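You operate a simulated robot arm through the tools that you are given. There is no shell and no other tool.

You run a simulated two-armed robot. Do the job below in one go: nothing can be reset, and whatever is moved stays where it is left.

TASK
Put the yellow pouch labelled "G712" from the top of the steel table with the air box on the top of the steel shelf over the belt and the yellow pouch that says "G347" on the small white board. Open the right drawer of the press table, take the small strainer labelled "T352" from the top of the steel table with the air box and put it in the inside of the right drawer of the press table and shut the drawer again. Take the film carton and put it on the top of the small table of the side wall. Take the grey castor on the top of the press table and put it away on the lower shelf of the tool board. Any order will do. Set down upright: grey castor.

Only the result counts: the job must be done as asked and must still hold three seconds after the hand-in. Knocking over, shifting, dropping, spilling or breaking anything else fails it.

THE ROBOT
Two 7-joint arms with fingered hands on one trunk, on a base that moves. Base frame: it is fixed to the floor where the robot stands at the start and does not move with it; the origin is under the middle of the robot, x ahead of it, y to its left, z up. Readings come in m, degrees, newtons and seconds.
The left shoulder is at the start at [0.03, 0.136, 1.155], the right one opposite. Each reaches about 1.253 m from its shoulder. Places, roughly: grey castor (11x8x11 cm) [-0.9, -0.6, 0.9]; inside of the right drawer of the press table [-1.8, -0.1, 0.7]; lower shelf of the tool board (17x93 cm) [2.04, 2.44, 0.92]; right drawer of the press table [-1.8, 0, 0.7]; small strainer [0.5, -0.5, 0.75]; small white board (17x12x2 cm) [1, 0.3, 0.8]; top of the small table of the side wall [0.3, -2.5, 0.5]; top of the steel shelf over the belt [0.2, 2.6, 0.8]; yellow pouch [1, -0.25, 0.75]. Payload 5 kg a hand.
The TCP of each hand is the grasp point between the finger pads, 0.042 m short of the fingertips. In the tool frame z runs along the fingers and y along their closing line. The gripper opens to 0.208 m; its body begins 0.119 m behind the TCP. The gripper is a hand of 4 fingers: y runs from the thumb to the fingers, the wrist lies at [0, 0, -0.332] in the tool frame, and closing takes about 1.5 s.
Orientation is that of the tool frame in the base frame, as a unit quaternion [w, x, y, z]. With the fingers straight down and closing along the base's y, the tool's x points along the base's -x, its y along +y and its z along -z.

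THE INTERFACE
- The arms move only by the tool nudge_tool. It takes "left_deltas", "right_deltas" or both (then of equal length, played together; a hand with none holds still); each is text: rows parted by semicolons, each of 6 numbers parted by spaces: the shift along the tool's x, y, z in m, then the turn, a rotation vector about the tool's x, y, z in degrees. In form: x y z rx ry rz; .... A call has 1 to 20 rows; each row shifts and turns the commanded pose from where the row before left it, along the tool's axes as they then stand. "left_grip" and "right_grip" are, for a hand that has rows, the closure, from 0 (fully open) to 1 (shut), set as the call begins (left out, the last holds). Each row takes 0.2 s and may step no farther than 0.05 m and 8.6 degrees from the row before; otherwise, or with a gripper value out of range, the whole call is refused. A pose out of reach is approached as far as the arm can. The call stops where the force on the tool passes 40 N (or 10 N more than at its start, if that is more) or the arm is blocked; 0.2 s more then pass. Each finger travels about 0.072 m/s and halts on what it meets, pressing with about 32 N; the grip force reading is that of the motor and also rises with nothing between the fingers. The clock runs only during rows and for 0.2 s after the last one: add rows that do not move to give the fingers time. It gives the time, the measured TCP pose, the force on the tool (base axes), the opening and the grip force at its end, in the units of the frame above (readings bear some noise), with the torque about the TCP (base axes, N m) and any sound that the robot's microphone picked up.
- Cameras (640 x 400 px; columns grow to the right, rows downward): "scene" is now at [-0.006, -0.0694, 1.8756]; the picture's right is [-0.95, -0.32, 0.00], its down [-0.26, 0.77, -0.59] and it looks along [0.19, -0.56, -0.81] (base axes); focal length 214 px, centre (320, 200). "left" rides on the left gripper at [-0.101, 0, -0.145] in its tool frame; the picture's right is [0.00, -1.00, 0.00], its down [0.82, 0.00, -0.57] and it looks along [0.57, 0.00, 0.82] (tool axes); focal length 261 px, centre (320, 200). "right" rides on the right gripper at [0.101, 0, -0.145] in its tool frame; the picture's right is [0.00, 1.00, 0.00], its down [-0.82, 0.00, -0.57] and it looks along [-0.57, 0.00, 0.82] (tool axes); focal length 261 px, centre (320, 200). There is no depth. A picture from a camera that has moved, and an enlarged one, comes with that camera's place and axes in the base frame and with its lens.
- snapshot(camera): a new picture of that camera. The clock stands still meanwhile.
- raise_lower(by): moves the trunk up (or, below 0, down) by that many m; the arms and the scene camera ride with it, the base frame stays. It gives what a move gives, with no picture.
- steer(legs): drives the robot by 1 to 6 legs, each [ahead, left, turn to the left] in m, m and degrees, along the robot's own axes; the way and the turn of a leg run together, so that a leg with both is an arc; at most 1.5 m and 180 degrees a leg. The arms and the cameras ride along, it lands a little off, and it stops where it bumps. It gives what a move gives.
- curl_fingers(finger1, finger2, finger3, thumb_bend, hand): sets how far each is bent, from 0 (flat) to 1 (curled in); at 0.3 the hand is open as for a grip, at 0.7 the pads meet at the TCP. One left out holds its place. A second passes; each finger stops where it meets its share of the squeeze, and holds until it gets a number again. A gripper value or a shape takes the hand back. It gives what a move gives, with no picture; readings hold the bend of each and the force on the fingers (four entries, about 0 where the hand has none), thumb and palm.
- grasp_type(shape, hand): the hand has 4 fingers and takes this shape, open, in about a second: jaw (thumb against the fingers, like two jaws); tri (thumb and two fingers); tip (a fingertip pinch); poke (one finger out to press); point (the index stretched); flat (the hand flat); cup (the hand cupped); fist (a fist). The gripper value then closes the fingers along that shape, each until it touches; the sizes above hold for jaw. It gives what a move gives, with no picture.
- turn_head(pan, tilt): turns the head with the scene camera to pan (to the left, within 143 degrees either way) and tilt (down, from -29 to 69), counted from straight ahead of the robot. It gives what a move gives.
- inspect(camera, box): a new picture of the part [left, top, right, bottom] of that camera's present view, enlarged. The clock stands still meanwhile.
- job_done(): hands the job in; it is judged then, once.

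Places have to be worked out from the pictures, the camera data and where the tool is seen. Open the grippers and draw the arms clear of the work before you hand the job in, unless the task says otherwise.

The tools are called by a JSON object that holds its "fn" and its "kwargs". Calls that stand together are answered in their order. nudge_tool: Moves the arms, as the interface text tells. Its arguments: {"type":"object","properties":{"left_deltas":{"type":"string"},"left_grip":{"type":"number"},"right_deltas":{"type":"string"},"right_grip":{"type":"number"}},"required":[]} The other tools are called the same way: raise_lower (by) moves the trunk up or down; grasp_type (shape, hand) gives the hand a shape; curl_fingers (finger1, finger2, finger3, thumb_bend, hand) moves the fingers one by one; steer (legs) drives the base; turn_head (pan, tilt) turns the head that bears the scene camera; snapshot (camera) takes a picture; inspect (camera, box) takes an enlarged picture of a part of a camera's view; job_done () hands the job in.

At the start:

```text
time_s: 0.0
left_eef_pos: [0.6514, -0.0458, 1.4049]
left_tcp_rot: [0.0, 0.0, 1.0, 0.0]
left_ft_force: [0.3, 0.4, 0.6]
left_moment: [-0.04, -0.04, -0.04]
left_finger_gap: 0.2079
left_gripper_force: 0.0
left_shape: jaw
left_bend: [0.3, 0.3, 0.3, 0.3]
left_finger forces: [0.1, 0.0, 0.1, 0.0, 0.1, 0.0]
right_eef_pos: [0.5151, -0.5466, 1.514]
right_tcp_rot: [0.0, 0.0, 1.0, 0.0]
right_ft_force: [0.4, 0.2, 0.6]
right_moment: [-0.01, -0.04, -0.03]
right_finger_gap: 0.2079
right_gripper_force: 0.1
right_shape: jaw
right_bend: [0.3, 0.3, 0.3, 0.3]
right_finger forces: [0.0, 0.1, 0.0, 0.0, 0.0, 0.0]
trunk travel left (down, up): [-0.175, 0.315]
robot x, y, heading: [-0.0019, -0.0001, -0.0]
head pan, tilt (commanded): [-71.6, 53.9]
```

scene: 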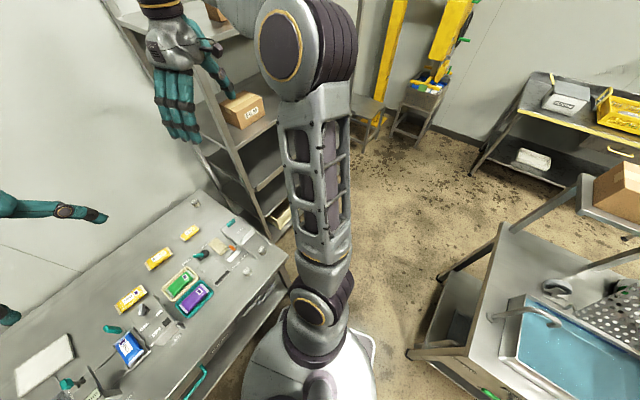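
right: 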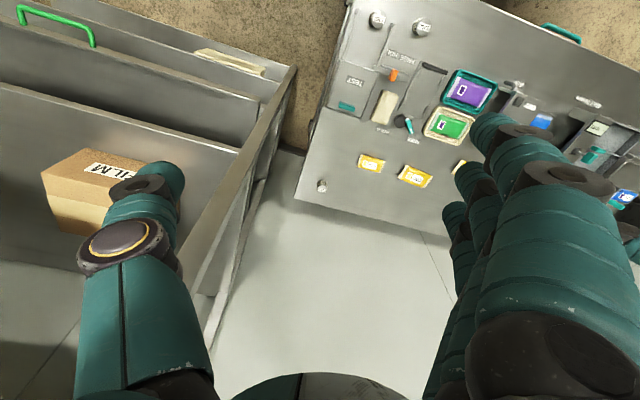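
left: 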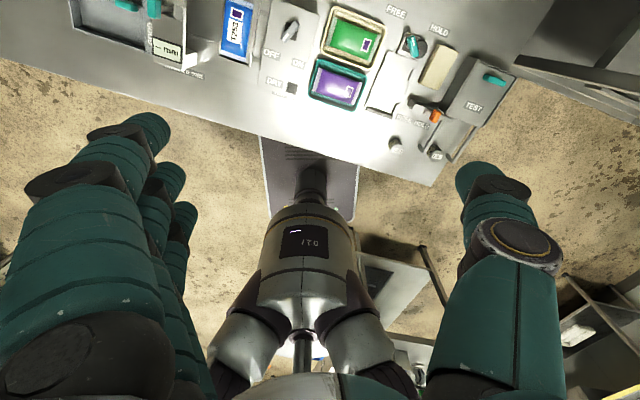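

I begin by surveying the room; the first view shows the steel table ahead with yellow pouches, and a shelf with the film carton to the right. I turn the head to look straight ahead and down.

{"fn": "turn_head", "kwargs": {"pan": -20, "tilt": 50}}

{"fn": "snapshot", "kwargs": {"camera": "scene"}}

```text
time_s: 1.2
left_eef_pos: [0.6499, -0.0453, 1.4062]
left_tcp_rot: [-0.001, 0.0, 1.0, 0.0]
left_ft_force: [0.3, 0.0, 0.2]
left_moment: [0.0, -0.01, 0.04]
left_finger_gap: 0.2076
left_gripper_force: 0.0
left_shape: jaw
left_bend: [0.3, 0.3, 0.3, 0.3]
left_finger forces: [0.0, 0.0, 0.0, 0.0, 0.0, 0.0]
right_eef_pos: [0.5169, -0.5467, 1.5136]
right_tcp_rot: [0.0, 0.0, 1.0, -0.001]
right_ft_force: [-0.2, 0.7, -0.8]
right_moment: [0.01, -0.01, 0.01]
right_finger_gap: 0.2077
right_gripper_force: 0.0
right_shape: jaw
right_bend: [0.3, 0.3, 0.3, 0.3]
right_finger forces: [0.0, 0.0, 0.1, 0.0, 0.0, 0.0]
trunk travel left (down, up): [-0.175, 0.315]
robot x, y, heading: [-0.0027, 0.0018, -0.0]
head pan, tilt (commanded): [-20.0, 50.0]
```

```text
taken
camera scene: at [0.0432, -0.0263, 1.8807], right [-0.34, -0.94, 0.0], down [-0.72, 0.26, -0.64], along [0.6, -0.22, -0.77], focal length 214 px, centre (320, 200)
```

scene: 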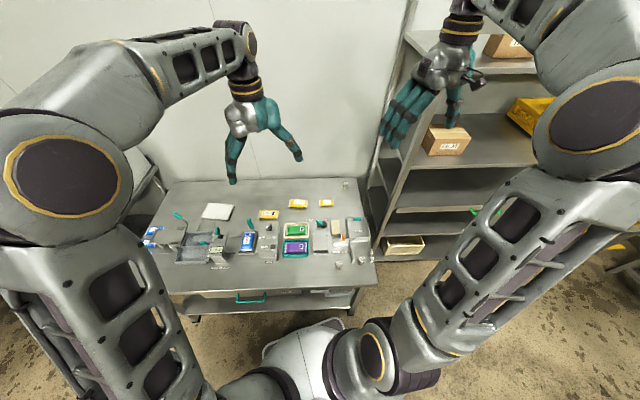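

The table with the pouches is in view. I zoom in on it.

{"fn": "inspect", "kwargs": {"camera": "scene", "box": [130, 170, 390, 330]}}

{"fn": "inspect", "kwargs": {"camera": "scene", "box": [190, 190, 350, 290]}}

{"fn": "inspect", "kwargs": {"camera": "right", "box": [300, 50, 540, 200]}}

{"fn": "inspect", "kwargs": {"camera": "left", "box": [100, 0, 500, 180]}}

```text
2.46 times, centred on (260, 250) of scene
camera zoom: at [0.0432, -0.0263, 1.8807], right [-0.34, -0.94, 0.0], down [-0.72, 0.26, -0.64], along [0.6, -0.22, -0.77], focal length 528 px, centre (468, 77)
```

zoom: 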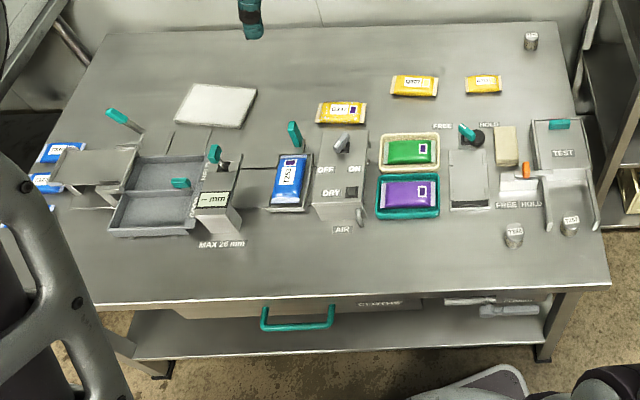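

```text
4.00 times, centred on (270, 240) of scene
camera zoom: at [0.0432, -0.0263, 1.8807], right [-0.34, -0.94, 0.0], down [-0.72, 0.26, -0.64], along [0.6, -0.22, -0.77], focal length 858 px, centre (520, 40)
```

zoom: 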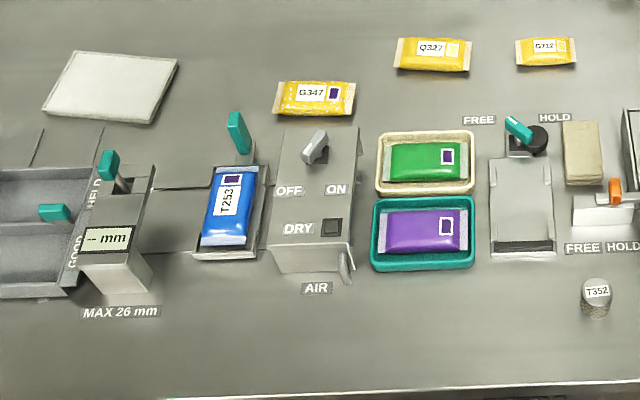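

```text
2.67 times, centred on (420, 125) of right
camera zoom: at [0.4158, -0.5461, 1.6576], right [0.0, 1.0, 0.0], down [0.82, 0.0, 0.57], along [0.57, 0.0, -0.82], focal length 695 px, centre (53, 400)
```

zoom: 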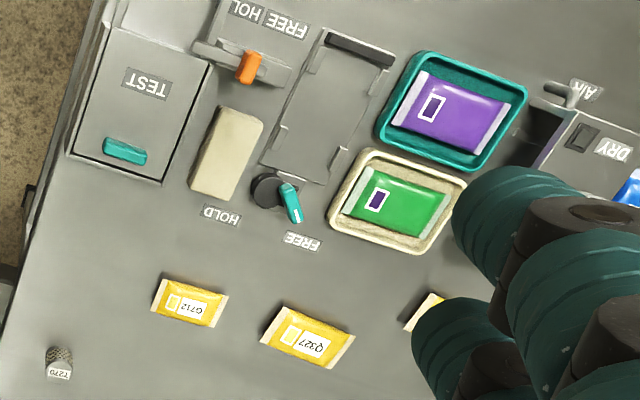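

```text
1.60 times, centred on (300, 90) of left
camera zoom: at [0.7511, -0.0458, 1.5507], right [0.0, -1.0, 0.0], down [-0.82, 0.0, 0.57], along [-0.57, 0.0, -0.82], focal length 417 px, centre (352, 376)
```

zoom: 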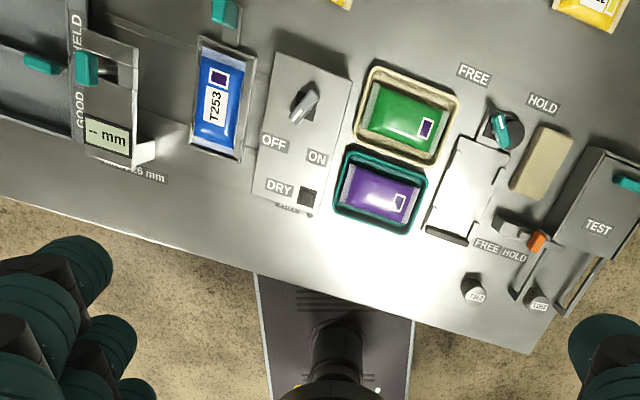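

The pouches G347, Q327 and G712 are read, and strainer T352 is the left of the two at the near right corner (about [0.43, -0.28, 0.82]). Now I look around the room.

{"fn": "turn_head", "kwargs": {"pan": -90, "tilt": 25}}

{"fn": "snapshot", "kwargs": {"camera": "scene"}}

{"fn": "turn_head", "kwargs": {"pan": -140, "tilt": 25}}

{"fn": "snapshot", "kwargs": {"camera": "scene"}}

{"fn": "turn_head", "kwargs": {"pan": 140, "tilt": 25}}

{"fn": "snapshot", "kwargs": {"camera": "scene"}}

{"fn": "turn_head", "kwargs": {"pan": 75, "tilt": 25}}

{"fn": "snapshot", "kwargs": {"camera": "scene"}}

```text
time_s: 2.6
left_eef_pos: [0.65, -0.0463, 1.4066]
left_tcp_rot: [0.0, 0.0, 1.0, 0.0]
left_ft_force: [-0.7, 0.6, 0.4]
left_moment: [-0.01, 0.03, -0.02]
left_finger_gap: 0.2078
left_gripper_force: 0.0
left_shape: jaw
left_bend: [0.3, 0.3, 0.3, 0.3]
left_finger forces: [0.1, 0.1, 0.1, 0.1, 0.0, 0.0]
right_eef_pos: [0.5164, -0.5464, 1.5146]
right_tcp_rot: [0.0, 0.0, 1.0, 0.0]
right_ft_force: [-0.1, 0.6, -0.5]
right_moment: [0.0, -0.01, 0.01]
right_finger_gap: 0.208
right_gripper_force: 0.1
right_shape: jaw
right_bend: [0.3, 0.3, 0.3, 0.3]
right_finger forces: [0.1, 0.0, 0.0, 0.1, 0.0, 0.0]
trunk travel left (down, up): [-0.175, 0.315]
robot x, y, heading: [-0.0001, 0.0025, -0.1]
head pan, tilt (commanded): [-90.0, 25.0]
```

```text
taken
camera scene: at [-0.029, -0.0921, 1.9182], right [-1.0, 0.0, 0.0], down [0.0, 0.42, -0.91], along [0.0, -0.91, -0.42], focal length 214 px, centre (320, 200)
```

scene: 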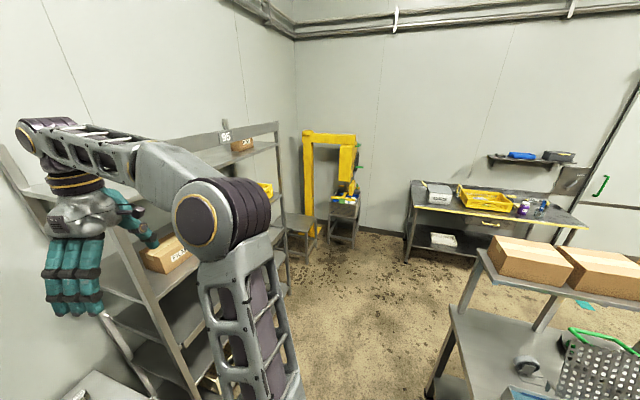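

```text
time_s: 3.8
left_eef_pos: [0.6508, -0.0464, 1.4052]
left_tcp_rot: [-0.001, 0.0, 1.0, 0.0]
left_ft_force: [0.3, -0.4, 0.3]
left_moment: [0.01, -0.01, 0.0]
left_finger_gap: 0.2078
left_gripper_force: 0.0
left_shape: jaw
left_bend: [0.3, 0.3, 0.3, 0.3]
left_finger forces: [0.0, 0.0, 0.1, 0.0, 0.0, 0.0]
right_eef_pos: [0.5171, -0.5459, 1.5141]
right_tcp_rot: [0.0, 0.0, 1.0, 0.0]
right_ft_force: [0.2, -0.2, -0.1]
right_moment: [0.04, 0.0, -0.05]
right_finger_gap: 0.2079
right_gripper_force: 0.2
right_shape: jaw
right_bend: [0.3, 0.3, 0.3, 0.3]
right_finger forces: [0.1, 0.0, 0.0, 0.0, 0.1, 0.0]
trunk travel left (down, up): [-0.175, 0.315]
robot x, y, heading: [-0.0026, 0.0, -0.0]
head pan, tilt (commanded): [-140.0, 25.0]
```

```text
taken
camera scene: at [-0.0996, -0.0592, 1.9182], right [-0.64, 0.77, 0.0], down [0.32, 0.27, -0.91], along [-0.69, -0.58, -0.42], focal length 214 px, centre (320, 200)
```

scene: 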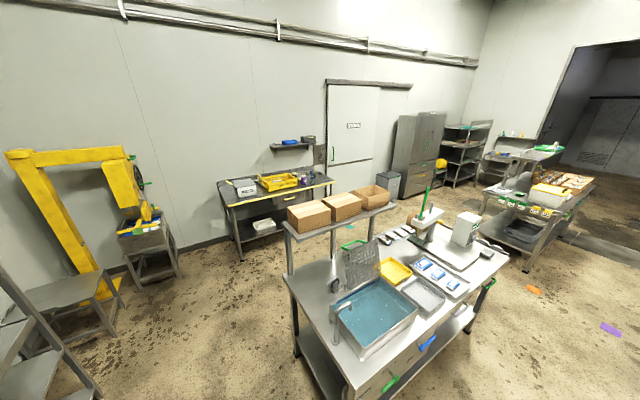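

```text
time_s: 7.7
left_eef_pos: [0.6497, -0.0464, 1.4062]
left_tcp_rot: [0.0, 0.001, 1.0, 0.0]
left_ft_force: [0.2, 0.5, 1.9]
left_moment: [-0.02, 0.04, -0.02]
left_finger_gap: 0.208
left_gripper_force: 0.1
left_shape: jaw
left_bend: [0.3, 0.3, 0.3, 0.3]
left_finger forces: [0.0, 0.1, 0.0, 0.0, 0.1, 0.0]
right_eef_pos: [0.517, -0.546, 1.5153]
right_tcp_rot: [0.001, -0.001, 1.0, 0.0]
right_ft_force: [-0.3, 0.7, 0.8]
right_moment: [-0.01, 0.02, -0.01]
right_finger_gap: 0.208
right_gripper_force: 0.0
right_shape: jaw
right_bend: [0.3, 0.3, 0.3, 0.3]
right_finger forces: [0.1, 0.1, 0.1, 0.0, 0.1, 0.0]
trunk travel left (down, up): [-0.175, 0.315]
robot x, y, heading: [-0.001, -0.0003, -0.1]
head pan, tilt (commanded): [140.0, 25.0]
```

```text
taken
camera scene: at [-0.0997, 0.0593, 1.9183], right [0.64, 0.77, 0.0], down [0.32, -0.27, -0.91], along [-0.69, 0.58, -0.42], focal length 214 px, centre (320, 200)
```

scene: 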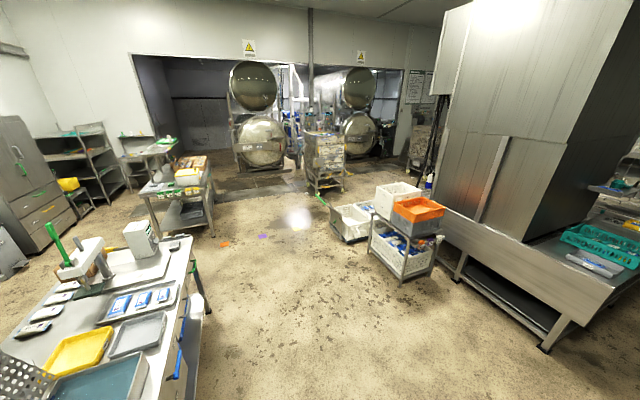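

```text
time_s: 9.0
left_eef_pos: [0.649, -0.0469, 1.4051]
left_tcp_rot: [0.0, 0.0, 1.0, 0.0]
left_ft_force: [0.0, -1.8, 0.1]
left_moment: [0.02, 0.0, -0.03]
left_finger_gap: 0.2078
left_gripper_force: 0.0
left_shape: jaw
left_bend: [0.3, 0.3, 0.3, 0.3]
left_finger forces: [0.0, 0.0, 0.0, 0.0, 0.0, 0.0]
right_eef_pos: [0.5154, -0.5467, 1.5153]
right_tcp_rot: [0.0, -0.001, 1.0, 0.0]
right_ft_force: [0.1, 0.0, -0.5]
right_moment: [0.02, -0.02, 0.01]
right_finger_gap: 0.2078
right_gripper_force: 0.0
right_shape: jaw
right_bend: [0.3, 0.3, 0.3, 0.3]
right_finger forces: [0.0, 0.0, 0.1, 0.0, 0.1, 0.0]
trunk travel left (down, up): [-0.175, 0.315]
robot x, y, heading: [0.003, -0.0022, -0.2]
head pan, tilt (commanded): [75.0, 25.0]
```

```text
taken
camera scene: at [-0.0054, 0.0891, 1.9182], right [0.97, -0.26, 0.0], down [-0.11, -0.41, -0.91], along [0.23, 0.88, -0.42], focal length 214 px, centre (320, 200)
```

scene: 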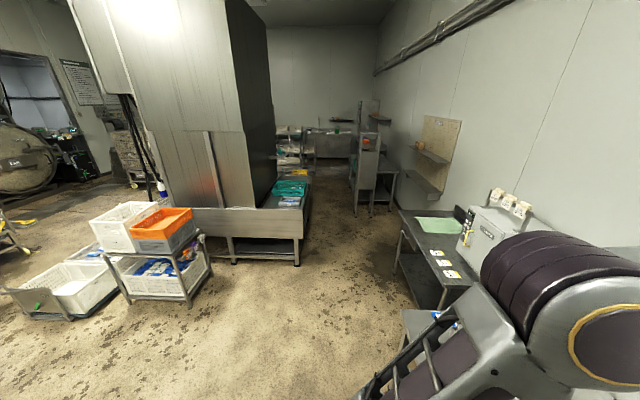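

I now know roughly where everything is: press table behind-right, belt shelf to the left, tool board left-ahead, small table to the right. I start with G347: I turn the left hand by -70° about its axis so that it closes across the pouch, and look ahead with the head.

{"fn": "nudge_tool", "kwargs": {"left_deltas": "0 0 0 0 0 -7.8; 0 0 0 0 0 -7.8; 0 0 0 0 0 -7.8; 0 0 0 0 0 -7.8; 0 0 0 0 0 -7.8; 0 0 0 0 0 -7.8; 0 0 0 0 0 -7.8; 0 0 0 0 0 -7.8; 0 0 0 0 0 -7.6; -0.013 -0.021 0.035 0 0 0; -0.013 -0.021 0.035 0 0 0; -0.013 -0.021 0.035 0 0 0; -0.013 -0.021 0.035 0 0 0; -0.013 -0.021 0.035 0 0 0; -0.013 -0.021 0.035 0 0 0; -0.013 -0.021 0.035 0 0 0; -0.013 -0.021 0.035 0 0 0; -0.013 -0.021 0.035 0 0 0; -0.013 -0.021 0.035 0 0 0"}}

{"fn": "turn_head", "kwargs": {"pan": -10, "tilt": 45}}

{"fn": "snapshot", "kwargs": {"camera": "scene"}}

{"fn": "snapshot", "kwargs": {"camera": "left"}}

```text
time_s: 13.0
left_eef_pos: [0.8966, 0.0033, 1.0558]
left_tcp_rot: [-0.001, -0.573, 0.819, 0.0]
left_ft_force: [0.3, -0.2, 0.0]
left_moment: [0.03, 0.18, 0.02]
left_finger_gap: 0.2079
left_gripper_force: 0.2
left_shape: jaw
left_bend: [0.3, 0.3, 0.3, 0.3]
left_finger forces: [0.0, 0.0, 0.0, 0.1, 0.1, 0.0]
right_eef_pos: [0.5184, -0.5451, 1.5134]
right_tcp_rot: [-0.001, 0.0, 1.0, -0.001]
right_ft_force: [1.7, 1.8, -0.4]
right_moment: [-0.13, 0.22, -0.05]
right_finger_gap: 0.208
right_gripper_force: 0.0
right_shape: jaw
right_bend: [0.3, 0.3, 0.3, 0.3]
right_finger forces: [0.1, 0.0, 0.0, 0.0, 0.0, 0.1]
trunk travel left (down, up): [-0.175, 0.315]
robot x, y, heading: [-0.0003, -0.0037, 0.2]
head pan, tilt (commanded): [75.0, 25.0]
```

```text
time_s: 14.6
left_eef_pos: [0.8936, 0.004, 1.0581]
left_tcp_rot: [0.0, -0.573, 0.819, 0.0]
left_ft_force: [0.3, 0.4, -0.5]
left_moment: [0.01, -0.02, 0.02]
left_finger_gap: 0.2078
left_gripper_force: 0.0
left_shape: jaw
left_bend: [0.3, 0.3, 0.3, 0.3]
left_finger forces: [0.0, 0.0, 0.1, 0.0, 0.0, 0.0]
right_eef_pos: [0.5167, -0.5467, 1.5142]
right_tcp_rot: [0.0, -0.001, 1.0, 0.0]
right_ft_force: [0.6, 0.4, 0.5]
right_moment: [0.01, 0.03, 0.0]
right_finger_gap: 0.2077
right_gripper_force: 0.1
right_shape: jaw
right_bend: [0.3, 0.3, 0.3, 0.3]
right_finger forces: [0.0, 0.0, 0.0, 0.0, 0.0, 0.0]
trunk travel left (down, up): [-0.175, 0.315]
robot x, y, heading: [-0.0001, -0.0018, 0.2]
head pan, tilt (commanded): [-10.0, 45.0]
```

```text
taken
camera scene: at [0.0509, -0.014, 1.8877], right [-0.17, -0.98, 0.0], down [-0.7, 0.12, -0.71], along [0.7, -0.12, -0.71], focal length 214 px, centre (320, 200)
```

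scene: 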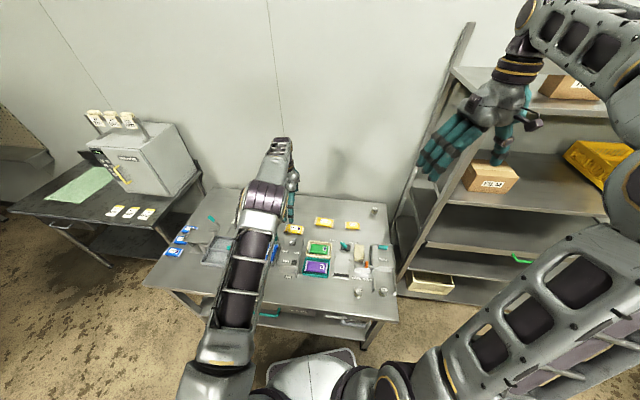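

```text
taken
camera left: at [0.9279, 0.0992, 1.2023], right [0.94, -0.34, 0.0], down [-0.28, -0.77, 0.57], along [-0.19, -0.54, -0.82], focal length 261 px, centre (320, 200)
```

left: 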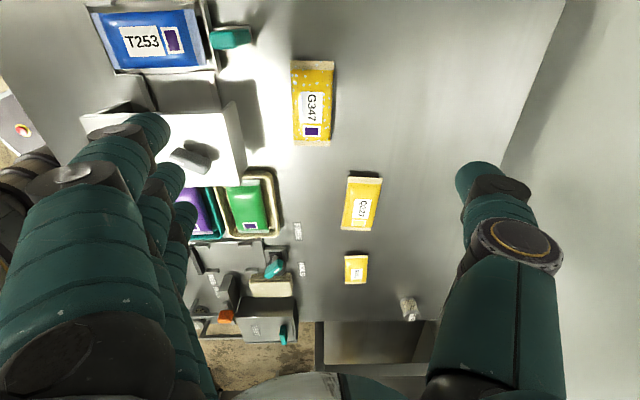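

The left camera shows G347 directly under the hand at about [0.884, 0.001], its long axis along the tool's x; the air box is close on the finger side, so I partly close the hand before going down and look again.

{"fn": "nudge_tool", "kwargs": {"left_deltas": "0 0.009 0.03 0 0 0; 0 0 0.03 0 0 0; 0 0 0.03 0 0 0; 0 0 0 0 0 0", "left_grip": 0.45}}

{"fn": "snapshot", "kwargs": {"camera": "left"}}

```text
time_s: 15.6
left_eef_pos: [0.8824, 0.007, 0.9666]
left_tcp_rot: [0.0, -0.574, 0.819, 0.0]
left_ft_force: [-0.7, 0.1, 0.4]
left_moment: [0.04, 0.01, 0.0]
left_finger_gap: 0.1152
left_gripper_force: 0.0
left_shape: jaw
left_bend: [0.72, 0.72, 0.72, 0.7]
left_finger forces: [0.0, 0.1, 0.0, 0.0, 0.0, 0.0]
right_eef_pos: [0.5161, -0.5467, 1.5155]
right_tcp_rot: [0.0, 0.001, 1.0, -0.001]
right_ft_force: [1.0, 0.0, -0.6]
right_moment: [-0.01, -0.06, 0.0]
right_finger_gap: 0.2079
right_gripper_force: 0.0
right_shape: jaw
right_bend: [0.3, 0.3, 0.3, 0.3]
right_finger forces: [0.1, 0.0, 0.0, 0.0, 0.0, 0.0]
trunk travel left (down, up): [-0.175, 0.315]
robot x, y, heading: [-0.0023, 0.0005, -0.1]
head pan, tilt (commanded): [-10.0, 45.0]
```

```text
taken
camera left: at [0.9157, 0.1017, 1.1117], right [0.94, -0.34, 0.0], down [-0.28, -0.77, 0.57], along [-0.19, -0.54, -0.82], focal length 261 px, centre (320, 200)
```

left: 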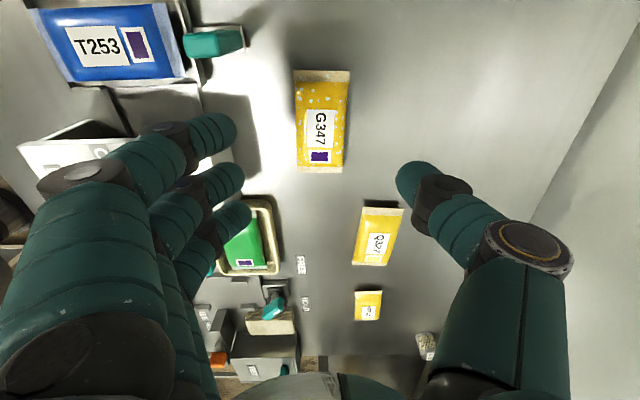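

The hand is aligned over G347 within a few mm. I go down about 11 cm and look at the tips against the table.

{"fn": "nudge_tool", "kwargs": {"left_deltas": "0 0 0.03 0 0 0; 0 0 0.03 0 0 0; 0 0 0.03 0 0 0; 0 0 0.02 0 0 0"}}

{"fn": "snapshot", "kwargs": {"camera": "left"}}

{"fn": "inspect", "kwargs": {"camera": "scene", "box": [220, 160, 380, 260]}}

```text
time_s: 16.6
left_eef_pos: [0.8831, 0.0078, 0.8565]
left_tcp_rot: [0.0, -0.574, 0.819, -0.001]
left_ft_force: [-0.1, -0.4, 0.2]
left_moment: [0.05, 0.03, 0.04]
left_finger_gap: 0.1147
left_gripper_force: 0.1
left_shape: jaw
left_bend: [0.72, 0.72, 0.72, 0.7]
left_finger forces: [0.0, 0.0, 0.3, 0.1, 0.0, 0.1]
right_eef_pos: [0.5178, -0.5473, 1.5149]
right_tcp_rot: [0.0, -0.001, 1.0, -0.001]
right_ft_force: [-0.7, 0.4, 0.2]
right_moment: [0.01, 0.03, -0.03]
right_finger_gap: 0.208
right_gripper_force: 0.1
right_shape: jaw
right_bend: [0.3, 0.3, 0.3, 0.3]
right_finger forces: [0.0, 0.1, 0.1, 0.0, 0.0, 0.1]
trunk travel left (down, up): [-0.175, 0.315]
robot x, y, heading: [0.0017, -0.0036, 0.0]
head pan, tilt (commanded): [-10.0, 45.0]
```

```text
taken
camera left: at [0.918, 0.1026, 1.0015], right [0.94, -0.34, 0.0], down [-0.28, -0.77, 0.57], along [-0.19, -0.54, -0.82], focal length 261 px, centre (320, 200)
```

left: 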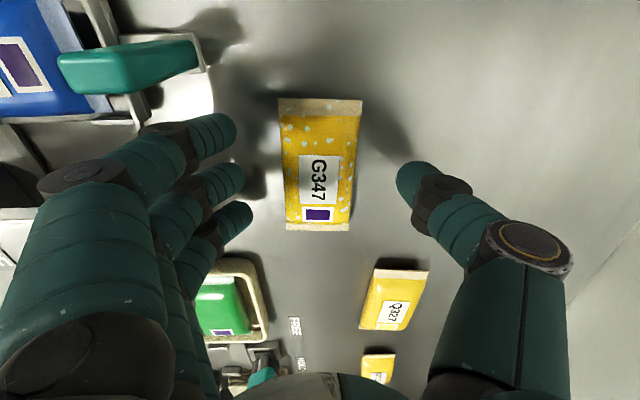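

```text
4.00 times, centred on (300, 210) of scene
camera zoom: at [0.0517, -0.014, 1.8876], right [-0.17, -0.98, 0.0], down [-0.7, 0.12, -0.71], along [0.7, -0.12, -0.71], focal length 858 px, centre (400, 160)
```

zoom: 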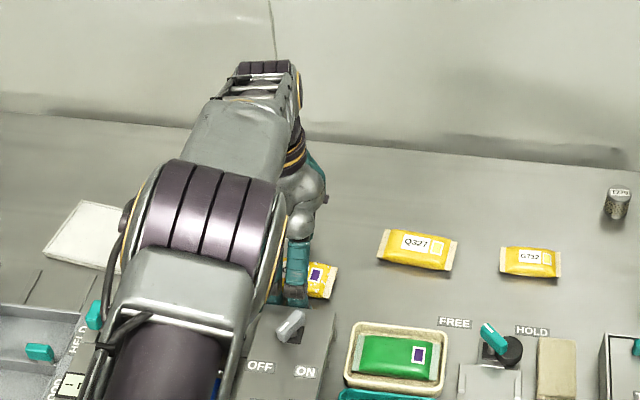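

The pouch sits between thumb and fingers with about 2 cm clearance each side. I go down 3 cm more in small steps, watching the force.

{"fn": "nudge_tool", "kwargs": {"left_deltas": "0.003 0 0.01 0 0 0; 0 0 0.01 0 0 0; 0 0 0.005 0 0 0; 0 0 0.005 0 0 0; 0 0 0 0 0 0"}}

{"fn": "snapshot", "kwargs": {"camera": "left"}}

```text
time_s: 17.3
left_eef_pos: [0.8872, 0.0029, 0.8436]
left_tcp_rot: [0.003, -0.572, 0.82, -0.003]
left_ft_force: [-6.1, 0.0, 26.8]
left_moment: [0.61, 2.31, 0.18]
left_finger_gap: 0.1175
left_gripper_force: 0.0
left_shape: jaw
left_bend: [0.72, 0.72, 0.72, 0.7]
left_finger forces: [8.4, 8.8, 9.4, 0.0, 0.0, 0.1]
right_eef_pos: [0.5158, -0.5466, 1.5144]
right_tcp_rot: [0.0, 0.0, 1.0, 0.0]
right_ft_force: [0.4, -0.2, 0.0]
right_moment: [-0.03, 0.25, -0.02]
right_finger_gap: 0.2081
right_gripper_force: 0.0
right_shape: jaw
right_bend: [0.3, 0.3, 0.3, 0.3]
right_finger forces: [0.1, 0.0, 0.0, 0.1, 0.0, 0.1]
trunk travel left (down, up): [-0.175, 0.315]
robot x, y, heading: [-0.0024, 0.0001, 0.1]
head pan, tilt (commanded): [-10.0, 45.0]
stopped in row 3 (left hand): the force on the tool passed its limit at 45 N (the readings are from after the stop); the commanded pose is now the measured one
```

```text
taken
camera left: at [0.921, 0.0983, 0.9889], right [0.94, -0.34, 0.01], down [-0.28, -0.77, 0.57], along [-0.19, -0.54, -0.82], focal length 261 px, centre (320, 200)
```

left: 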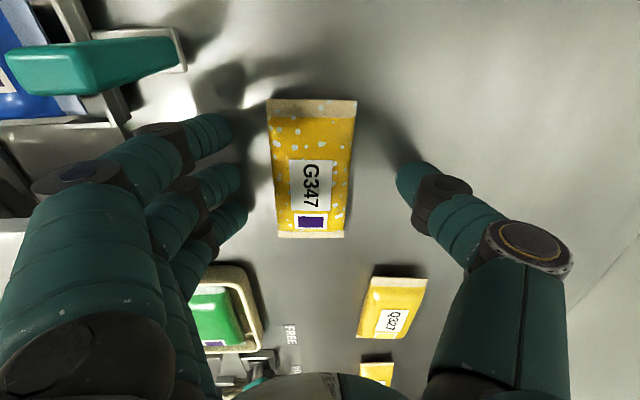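

The three fingers touched the table at TCP z ≈ 0.845 (table top ≈ 0.80). I lift 5 mm and close the hand on the pouch, giving it time.

{"fn": "nudge_tool", "kwargs": {"left_deltas": "0 0 -0.005 0 0 0; 0 0 0 0 0 0; 0 0 0 0 0 0; 0 0 0 0 0 0; 0 0 0 0 0 0; 0 0 0 0 0 0; 0 0 0 0 0 0; 0 0 0 0 0 0; 0 0 0 0 0 0", "left_grip": 0.95}}

{"fn": "snapshot", "kwargs": {"camera": "left"}}

```text
time_s: 19.3
left_eef_pos: [0.8882, 0.0041, 0.8468]
left_tcp_rot: [0.003, -0.573, 0.82, -0.003]
left_ft_force: [0.1, 0.1, -1.0]
left_moment: [0.01, -0.02, 0.0]
left_finger_gap: 0.0541
left_gripper_force: 32.1
left_shape: jaw
left_bend: [0.73, 0.73, 0.73, 0.7]
left_finger forces: [9.6, 9.6, 9.6, 0.0, 28.7, 0.1]
right_eef_pos: [0.5161, -0.5458, 1.5153]
right_tcp_rot: [-0.001, 0.0, 1.0, 0.0]
right_ft_force: [0.5, 0.3, -0.3]
right_moment: [0.0, 0.0, 0.0]
right_finger_gap: 0.2077
right_gripper_force: 0.1
right_shape: jaw
right_bend: [0.3, 0.3, 0.3, 0.3]
right_finger forces: [0.0, 0.0, 0.0, 0.0, 0.0, 0.1]
trunk travel left (down, up): [-0.175, 0.315]
robot x, y, heading: [-0.0008, 0.0008, 0.3]
head pan, tilt (commanded): [-10.0, 45.0]
```

```text
taken
camera left: at [0.9216, 0.0989, 0.9914], right [0.94, -0.34, 0.01], down [-0.28, -0.77, 0.57], along [-0.19, -0.54, -0.82], focal length 261 px, centre (320, 200)
```

left: 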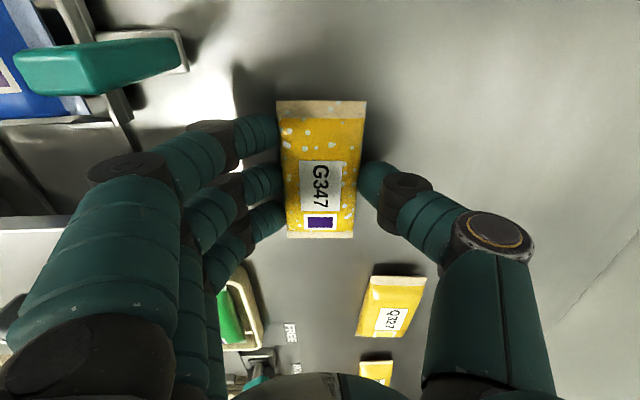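

G347 is gripped (gap 5.4 cm, 32 N). I lift it 15 cm and carry it toward the board at about [0.996, 0.294], turning 5° to match the board.

{"fn": "nudge_tool", "kwargs": {"left_deltas": "0 0 -0.03 0 0 0; 0 0 -0.04 0 0 0; 0 0 -0.04 0 0 0; 0 0 -0.04 0 0 0; -0.044 0 0 0 0 0; -0.044 0 0 0 0 0; -0.044 0 0 0 0 0; -0.044 0 0 0 0 0; -0.044 0 0 0 0 0; -0.044 0 0 0 0 0; -0.044 0 0 0 0 5; 0 0 0 0 0 0"}}

{"fn": "snapshot", "kwargs": {"camera": "left"}}

{"fn": "snapshot", "kwargs": {"camera": "scene"}}

```text
time_s: 21.9
left_eef_pos: [0.9526, 0.2648, 0.9976]
left_tcp_rot: [0.002, -0.546, 0.838, -0.001]
left_ft_force: [-0.9, -0.4, -1.1]
left_moment: [0.07, 0.03, -0.01]
left_finger_gap: 0.0538
left_gripper_force: 32.1
left_shape: jaw
left_bend: [0.73, 0.73, 0.73, 0.7]
left_finger forces: [9.7, 9.6, 9.5, 0.1, 28.9, 0.0]
left hand out of reach, approached as far as the arm can: row 9, 10, 11
right_eef_pos: [0.5172, -0.5477, 1.5147]
right_tcp_rot: [0.001, 0.0, 1.0, 0.0]
right_ft_force: [0.1, 0.1, -0.6]
right_moment: [0.03, -0.01, 0.03]
right_finger_gap: 0.2081
right_gripper_force: 0.1
right_shape: jaw
right_bend: [0.3, 0.3, 0.3, 0.3]
right_finger forces: [0.1, 0.1, 0.0, 0.0, 0.0, 0.0]
trunk travel left (down, up): [-0.175, 0.315]
robot x, y, heading: [0.0002, -0.0008, -0.0]
head pan, tilt (commanded): [-10.0, 45.0]
```

```text
taken
camera left: at [0.9923, 0.3573, 1.1422], right [0.92, -0.4, 0.01], down [-0.33, -0.75, 0.57], along [-0.22, -0.52, -0.82], focal length 261 px, centre (320, 200)
```

left: 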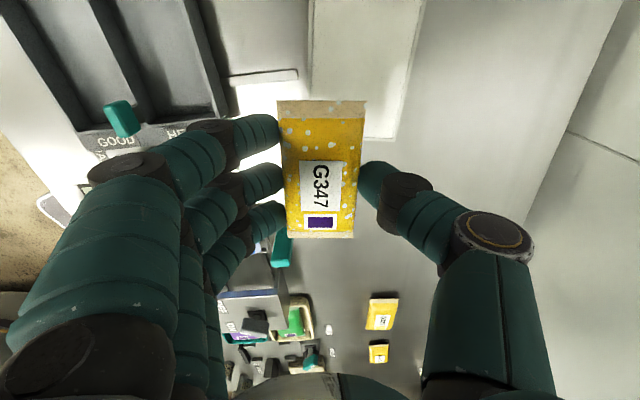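

```text
taken
camera scene: at [0.0513, -0.0149, 1.8876], right [-0.17, -0.98, 0.0], down [-0.7, 0.12, -0.71], along [0.7, -0.12, -0.71], focal length 214 px, centre (320, 200)
```

scene: 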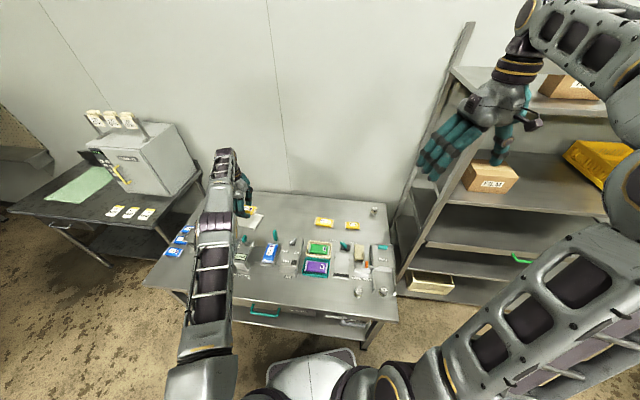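

The arm is at its reach limit 5 cm short of the board. The floor to the left is free, so I drive the base a little ahead and left.

{"fn": "steer", "kwargs": {"legs": [[0.07, 0.16, 0]]}}

{"fn": "snapshot", "kwargs": {"camera": "left"}}

{"fn": "snapshot", "kwargs": {"camera": "scene"}}

```text
time_s: 23.4
left_eef_pos: [1.0245, 0.4235, 0.9959]
left_tcp_rot: [0.002, -0.546, 0.838, -0.002]
left_ft_force: [0.1, 0.5, -1.9]
left_moment: [-0.17, 0.02, 0.03]
left_finger_gap: 0.0538
left_gripper_force: 32.1
left_shape: jaw
left_bend: [0.73, 0.73, 0.73, 0.7]
left_finger forces: [9.7, 9.6, 9.6, 0.0, 28.9, 0.1]
right_eef_pos: [0.5876, -0.3871, 1.5158]
right_tcp_rot: [0.0, -0.001, 1.0, 0.001]
right_ft_force: [0.8, 1.9, 0.4]
right_moment: [-0.2, 0.11, -0.02]
right_finger_gap: 0.2078
right_gripper_force: 0.0
right_shape: jaw
right_bend: [0.3, 0.3, 0.3, 0.3]
right_finger forces: [0.0, 0.0, 0.0, 0.0, 0.0, 0.0]
trunk travel left (down, up): [-0.175, 0.315]
robot x, y, heading: [0.0699, 0.1586, 0.0]
head pan, tilt (commanded): [-10.0, 45.0]
```

```text
taken
camera left: at [1.0633, 0.5166, 1.1409], right [0.92, -0.4, 0.01], down [-0.33, -0.75, 0.57], along [-0.22, -0.53, -0.82], focal length 261 px, centre (320, 200)
```

left: 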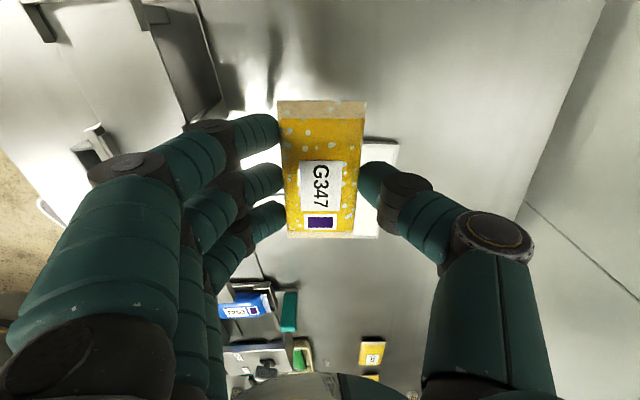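

```text
taken
camera scene: at [0.1227, 0.1454, 1.8876], right [-0.17, -0.98, 0.0], down [-0.7, 0.12, -0.71], along [0.7, -0.12, -0.71], focal length 214 px, centre (320, 200)
```

scene: 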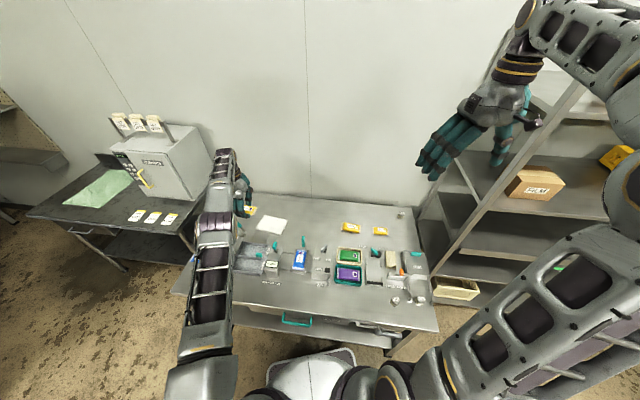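

Now the board is clearly visible; I zoom in to measure it.

{"fn": "inspect", "kwargs": {"camera": "scene", "box": [200, 180, 360, 280]}}

```text
4.00 times, centred on (280, 230) of scene
camera zoom: at [0.1227, 0.1454, 1.8876], right [-0.17, -0.98, 0.0], down [-0.7, 0.12, -0.71], along [0.7, -0.12, -0.71], focal length 858 px, centre (480, 80)
```

zoom: 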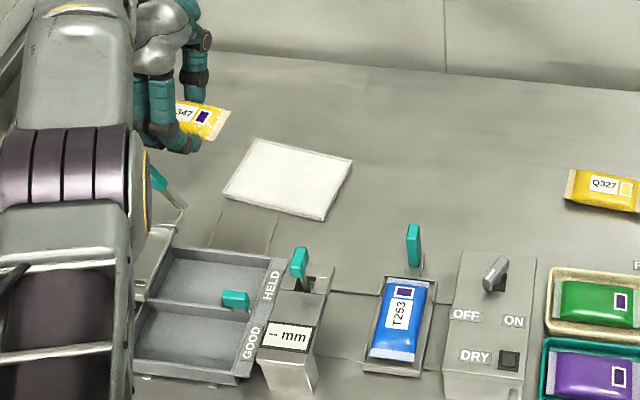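

The board centre comes out at [1.013, 0.297], top ≈ 0.82, in agreement between both cameras. I move over it and go down to z 0.90.

{"fn": "nudge_tool", "kwargs": {"left_deltas": "0.0417 -0.0134 0 0 0 0; 0.0417 -0.0134 0 0 0 0; 0.0417 -0.0134 0 0 0 0; 0 0 0.03 0 0 0; 0 0 0.03 0 0 0; 0 0 0.03 0 0 0; 0 0 0 0 0 0"}}

{"fn": "snapshot", "kwargs": {"camera": "left"}}

{"fn": "inspect", "kwargs": {"camera": "scene", "box": [200, 180, 360, 280]}}

```text
time_s: 25.0
left_eef_pos: [1.0077, 0.2926, 0.9072]
left_tcp_rot: [0.002, -0.546, 0.838, -0.003]
left_ft_force: [-0.3, 0.6, -0.9]
left_moment: [-0.02, 0.0, 0.0]
left_finger_gap: 0.0538
left_gripper_force: 31.7
left_shape: jaw
left_bend: [0.73, 0.73, 0.73, 0.7]
left_finger forces: [9.6, 9.6, 9.6, 0.0, 28.7, 0.0]
right_eef_pos: [0.5875, -0.3897, 1.5137]
right_tcp_rot: [0.001, 0.0, 1.0, 0.0]
right_ft_force: [0.0, -0.1, -1.3]
right_moment: [-0.01, -0.06, 0.01]
right_finger_gap: 0.2078
right_gripper_force: 0.0
right_shape: jaw
right_bend: [0.3, 0.3, 0.3, 0.3]
right_finger forces: [0.0, 0.0, 0.0, 0.1, 0.1, 0.0]
trunk travel left (down, up): [-0.175, 0.315]
robot x, y, heading: [0.0682, 0.1597, -0.1]
head pan, tilt (commanded): [-10.0, 45.0]
```

```text
taken
camera left: at [1.0476, 0.3853, 1.0525], right [0.92, -0.4, 0.01], down [-0.33, -0.75, 0.57], along [-0.22, -0.53, -0.82], focal length 261 px, centre (320, 200)
```

left: 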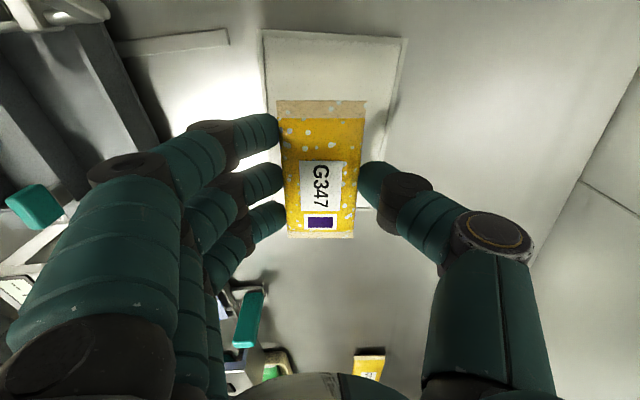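

```text
4.00 times, centred on (280, 230) of scene
camera zoom: at [0.1212, 0.1434, 1.8877], right [-0.17, -0.98, 0.0], down [-0.7, 0.12, -0.71], along [0.7, -0.12, -0.71], focal length 858 px, centre (480, 80)
```

zoom: 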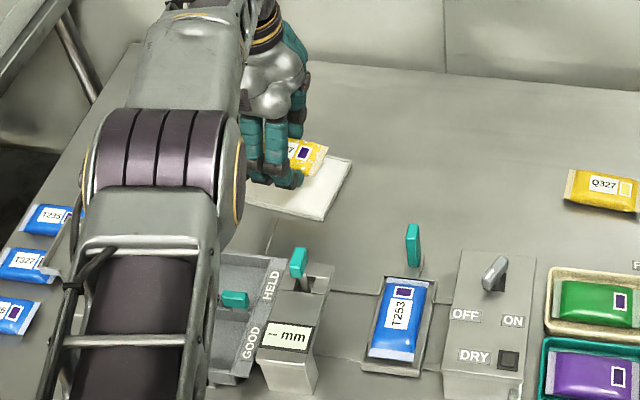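

Pouch is over the board's middle. I lower it the remaining 3.8 cm in small steps.

{"fn": "nudge_tool", "kwargs": {"left_deltas": "0 0 0.02 0 0 0; 0 0 0.01 0 0 0; 0 0 0.004 0 0 0; 0 0 0.003 0 0 0; 0 0 0 0 0 0"}}

{"fn": "snapshot", "kwargs": {"camera": "left"}}

```text
time_s: 26.2
left_eef_pos: [1.0093, 0.2914, 0.8704]
left_tcp_rot: [0.002, -0.547, 0.837, -0.002]
left_ft_force: [-0.1, 0.3, -1.3]
left_moment: [0.01, -0.03, 0.0]
left_finger_gap: 0.0537
left_gripper_force: 31.9
left_shape: jaw
left_bend: [0.73, 0.73, 0.73, 0.7]
left_finger forces: [9.6, 9.6, 9.5, 0.0, 28.7, 0.1]
right_eef_pos: [0.5867, -0.3878, 1.5147]
right_tcp_rot: [0.0, -0.001, 1.0, 0.0]
right_ft_force: [0.3, 0.0, 0.5]
right_moment: [-0.03, 0.01, -0.03]
right_finger_gap: 0.2078
right_gripper_force: 0.0
right_shape: jaw
right_bend: [0.3, 0.3, 0.3, 0.3]
right_finger forces: [0.1, 0.0, 0.1, 0.1, 0.0, 0.0]
trunk travel left (down, up): [-0.175, 0.315]
robot x, y, heading: [0.0676, 0.1565, 0.1]
head pan, tilt (commanded): [-10.0, 45.0]
```

```text
taken
camera left: at [1.0493, 0.3839, 1.0152], right [0.92, -0.4, 0.01], down [-0.33, -0.75, 0.57], along [-0.22, -0.53, -0.82], focal length 261 px, centre (320, 200)
```

left: 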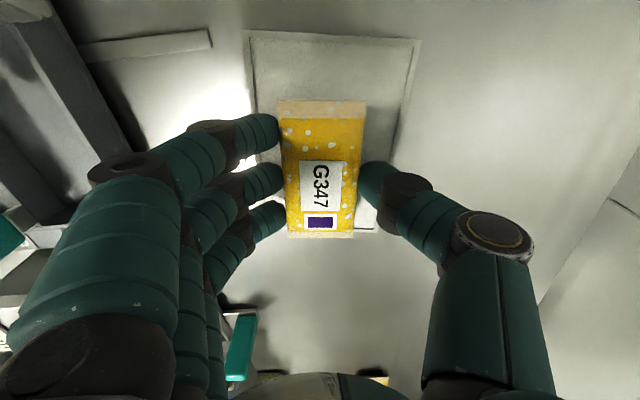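

The pouch is about 1 cm toward one end of the board; I shift it back 9 mm and lower until it touches.

{"fn": "nudge_tool", "kwargs": {"left_deltas": "-0.009 0 0 0 0 0; 0 0 0.002 0 0 0; 0 0 0.002 0 0 0; 0 0 0 0 0 0"}}

```text
time_s: 27.2
left_eef_pos: [1.0147, 0.3017, 0.8663]
left_tcp_rot: [0.001, -0.547, 0.837, -0.002]
left_ft_force: [0.8, -0.4, -0.7]
left_moment: [0.06, 0.01, 0.01]
left_finger_gap: 0.0535
left_gripper_force: 31.6
left_shape: jaw
left_bend: [0.73, 0.73, 0.73, 0.7]
left_finger forces: [9.5, 9.6, 9.6, 0.0, 28.8, 0.0]
right_eef_pos: [0.5867, -0.3891, 1.5147]
right_tcp_rot: [0.0, 0.0, 1.0, 0.0]
right_ft_force: [-0.9, -1.4, -0.8]
right_moment: [0.04, -0.02, -0.03]
right_finger_gap: 0.2078
right_gripper_force: 0.1
right_shape: jaw
right_bend: [0.3, 0.3, 0.3, 0.3]
right_finger forces: [0.1, 0.0, 0.0, 0.0, 0.1, 0.0]
trunk travel left (down, up): [-0.175, 0.315]
robot x, y, heading: [0.0704, 0.1586, -0.1]
head pan, tilt (commanded): [-10.0, 45.0]
```

No contact yet (force about zero); I lower a few mm more.

{"fn": "nudge_tool", "kwargs": {"left_deltas": "0 0 0.002 0 0 0; 0 0 0.002 0 0 0; 0 0 0 0 0 0"}}

{"fn": "snapshot", "kwargs": {"camera": "left"}}

```text
time_s: 28.0
left_eef_pos: [1.0131, 0.3007, 0.8612]
left_tcp_rot: [0.002, -0.547, 0.837, -0.001]
left_ft_force: [0.1, -0.4, -0.5]
left_moment: [0.0, 0.0, -0.01]
left_finger_gap: 0.0537
left_gripper_force: 32.0
left_shape: jaw
left_bend: [0.73, 0.73, 0.73, 0.7]
left_finger forces: [9.7, 9.6, 9.6, 0.1, 28.7, 0.1]
right_eef_pos: [0.587, -0.3897, 1.5144]
right_tcp_rot: [0.0, 0.0, 1.0, 0.0]
right_ft_force: [0.2, 0.4, 0.5]
right_moment: [-0.03, 0.04, 0.03]
right_finger_gap: 0.2079
right_gripper_force: 0.1
right_shape: jaw
right_bend: [0.3, 0.3, 0.3, 0.3]
right_finger forces: [0.0, 0.0, 0.0, 0.1, 0.0, 0.0]
trunk travel left (down, up): [-0.175, 0.315]
robot x, y, heading: [0.0724, 0.1534, -0.2]
head pan, tilt (commanded): [-10.0, 45.0]
```

```text
taken
camera left: at [1.0529, 0.3935, 1.0067], right [0.92, -0.4, 0.01], down [-0.33, -0.75, 0.57], along [-0.22, -0.52, -0.82], focal length 261 px, centre (320, 200)
```

left: 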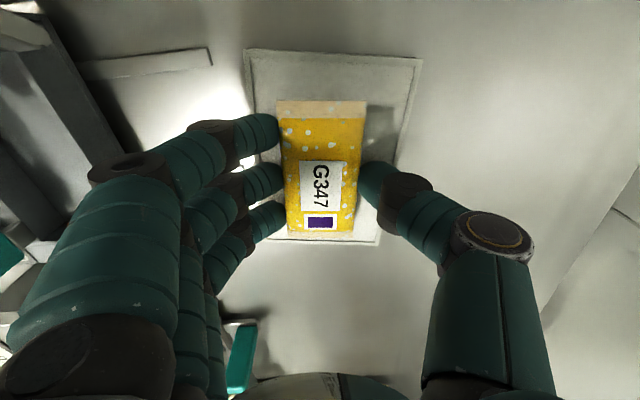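

Still hanging free; I keep lowering in 2 mm steps.

{"fn": "nudge_tool", "kwargs": {"left_deltas": "0 0 0.002 0 0 0; 0 0 0.002 0 0 0; 0 0 0 0 0 0; 0 0 0 0 0 0"}}

```text
time_s: 29.0
left_eef_pos: [1.0144, 0.2996, 0.858]
left_tcp_rot: [0.002, -0.546, 0.838, -0.002]
left_ft_force: [-0.1, -0.3, -1.4]
left_moment: [0.02, 0.01, -0.01]
left_finger_gap: 0.0538
left_gripper_force: 31.3
left_shape: jaw
left_bend: [0.73, 0.73, 0.73, 0.7]
left_finger forces: [9.6, 9.6, 9.6, 0.0, 28.8, 0.1]
right_eef_pos: [0.5872, -0.3874, 1.5137]
right_tcp_rot: [0.0, 0.0, 1.0, 0.001]
right_ft_force: [-0.5, -0.2, 0.6]
right_moment: [-0.01, -0.01, 0.01]
right_finger_gap: 0.2078
right_gripper_force: 0.0
right_shape: jaw
right_bend: [0.3, 0.3, 0.3, 0.3]
right_finger forces: [0.1, 0.1, 0.1, 0.0, 0.0, 0.0]
trunk travel left (down, up): [-0.175, 0.315]
robot x, y, heading: [0.0689, 0.1558, 0.0]
head pan, tilt (commanded): [-10.0, 45.0]
```

Still free at z 0.858; continuing down.

{"fn": "nudge_tool", "kwargs": {"left_deltas": "0 0 0.002 0 0 0; 0 0 0.002 0 0 0; 0 0 0.002 0 0 0; 0 0 0 0 0 0"}}

{"fn": "snapshot", "kwargs": {"camera": "left"}}

{"fn": "inspect", "kwargs": {"camera": "scene", "box": [230, 190, 310, 240]}}

```text
time_s: 30.0
left_eef_pos: [1.0137, 0.3004, 0.8556]
left_tcp_rot: [0.004, -0.546, 0.838, -0.003]
left_ft_force: [-3.1, -0.4, 25.9]
left_moment: [0.15, 0.94, -0.04]
left_finger_gap: 0.0541
left_gripper_force: 32.3
left_shape: jaw
left_bend: [0.74, 0.74, 0.74, 0.7]
left_finger forces: [14.9, 17.8, 19.2, 0.1, 34.0, 0.0]
right_eef_pos: [0.5851, -0.3892, 1.5168]
right_tcp_rot: [0.001, 0.0, 1.0, 0.0]
right_ft_force: [0.7, 0.0, 0.8]
right_moment: [-0.01, -0.01, 0.01]
right_finger_gap: 0.2077
right_gripper_force: 0.0
right_shape: jaw
right_bend: [0.3, 0.3, 0.3, 0.3]
right_finger forces: [0.1, 0.0, 0.0, 0.1, 0.1, 0.0]
trunk travel left (down, up): [-0.175, 0.315]
robot x, y, heading: [0.0701, 0.1516, -0.1]
head pan, tilt (commanded): [-10.0, 45.0]
```

```text
taken
camera left: at [1.0519, 0.3935, 1.0009], right [0.92, -0.4, 0.01], down [-0.33, -0.75, 0.57], along [-0.22, -0.52, -0.82], focal length 261 px, centre (320, 200)
```

left: 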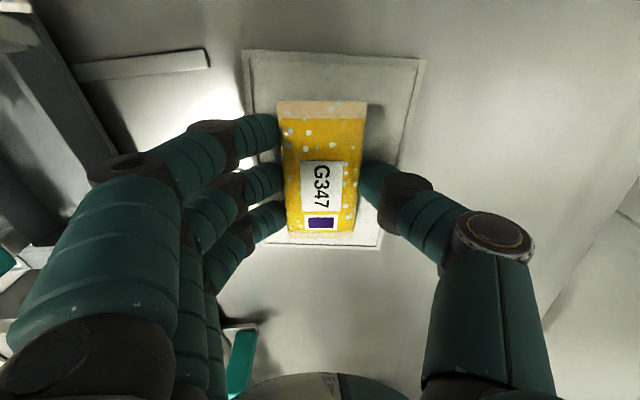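

```text
8.00 times, centred on (270, 215) of scene
camera zoom: at [0.1188, 0.1428, 1.8879], right [-0.17, -0.98, 0.0], down [-0.7, 0.12, -0.71], along [0.7, -0.12, -0.71], focal length 1716 px, centre (720, 80)
```

zoom: 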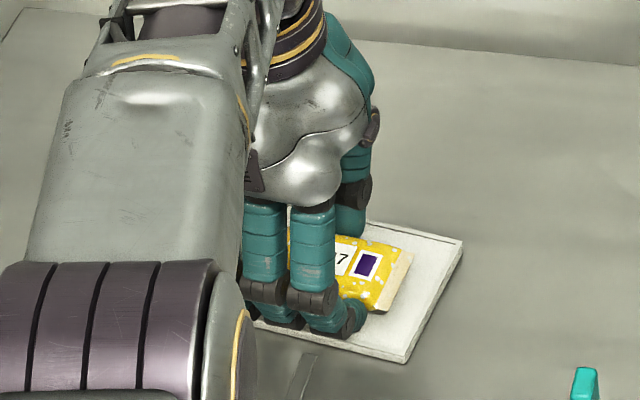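

The pouch now rests on the board (26 N upward). I ease up 3 mm, open the hand moderately, and lift straight away.

{"fn": "nudge_tool", "kwargs": {"left_deltas": "0 0 -0.003 0 0 0; 0 0 0 0 0 0; 0 0 0 0 0 0; 0 0 0 0 0 0; 0 0 0 0 0 0; 0 0 -0.02 0 0 0; 0 0 -0.03 0 0 0; 0 0 -0.04 0 0 0; 0 0 -0.04 0 0 0", "left_grip": 0.5}}

{"fn": "snapshot", "kwargs": {"camera": "left"}}

```text
time_s: 32.0
left_eef_pos: [1.0129, 0.2992, 0.9833]
left_tcp_rot: [0.002, -0.546, 0.838, -0.002]
left_ft_force: [-1.1, 0.8, -2.0]
left_moment: [0.07, -0.12, -0.01]
left_finger_gap: 0.1034
left_gripper_force: 0.1
left_shape: jaw
left_bend: [0.73, 0.73, 0.73, 0.7]
left_finger forces: [0.0, 0.0, 0.1, 0.0, 0.0, 0.0]
right_eef_pos: [0.585, -0.3876, 1.5154]
right_tcp_rot: [0.001, 0.0, 1.0, 0.0]
right_ft_force: [-0.2, 0.1, 0.5]
right_moment: [0.02, -0.09, -0.03]
right_finger_gap: 0.2079
right_gripper_force: 0.0
right_shape: jaw
right_bend: [0.3, 0.3, 0.3, 0.3]
right_finger forces: [0.0, 0.1, 0.0, 0.1, 0.0, 0.1]
trunk travel left (down, up): [-0.175, 0.315]
robot x, y, heading: [0.069, 0.16, -0.1]
head pan, tilt (commanded): [-10.0, 45.0]
```

```text
taken
camera left: at [1.0531, 0.3923, 1.1296], right [0.92, -0.4, 0.0], down [-0.33, -0.75, 0.57], along [-0.22, -0.52, -0.82], focal length 261 px, centre (320, 200)
```

left: 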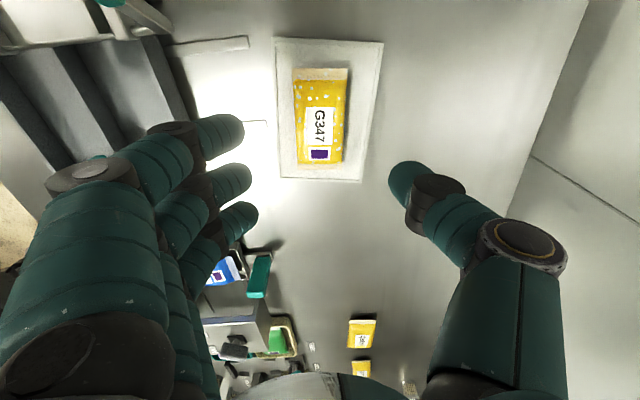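

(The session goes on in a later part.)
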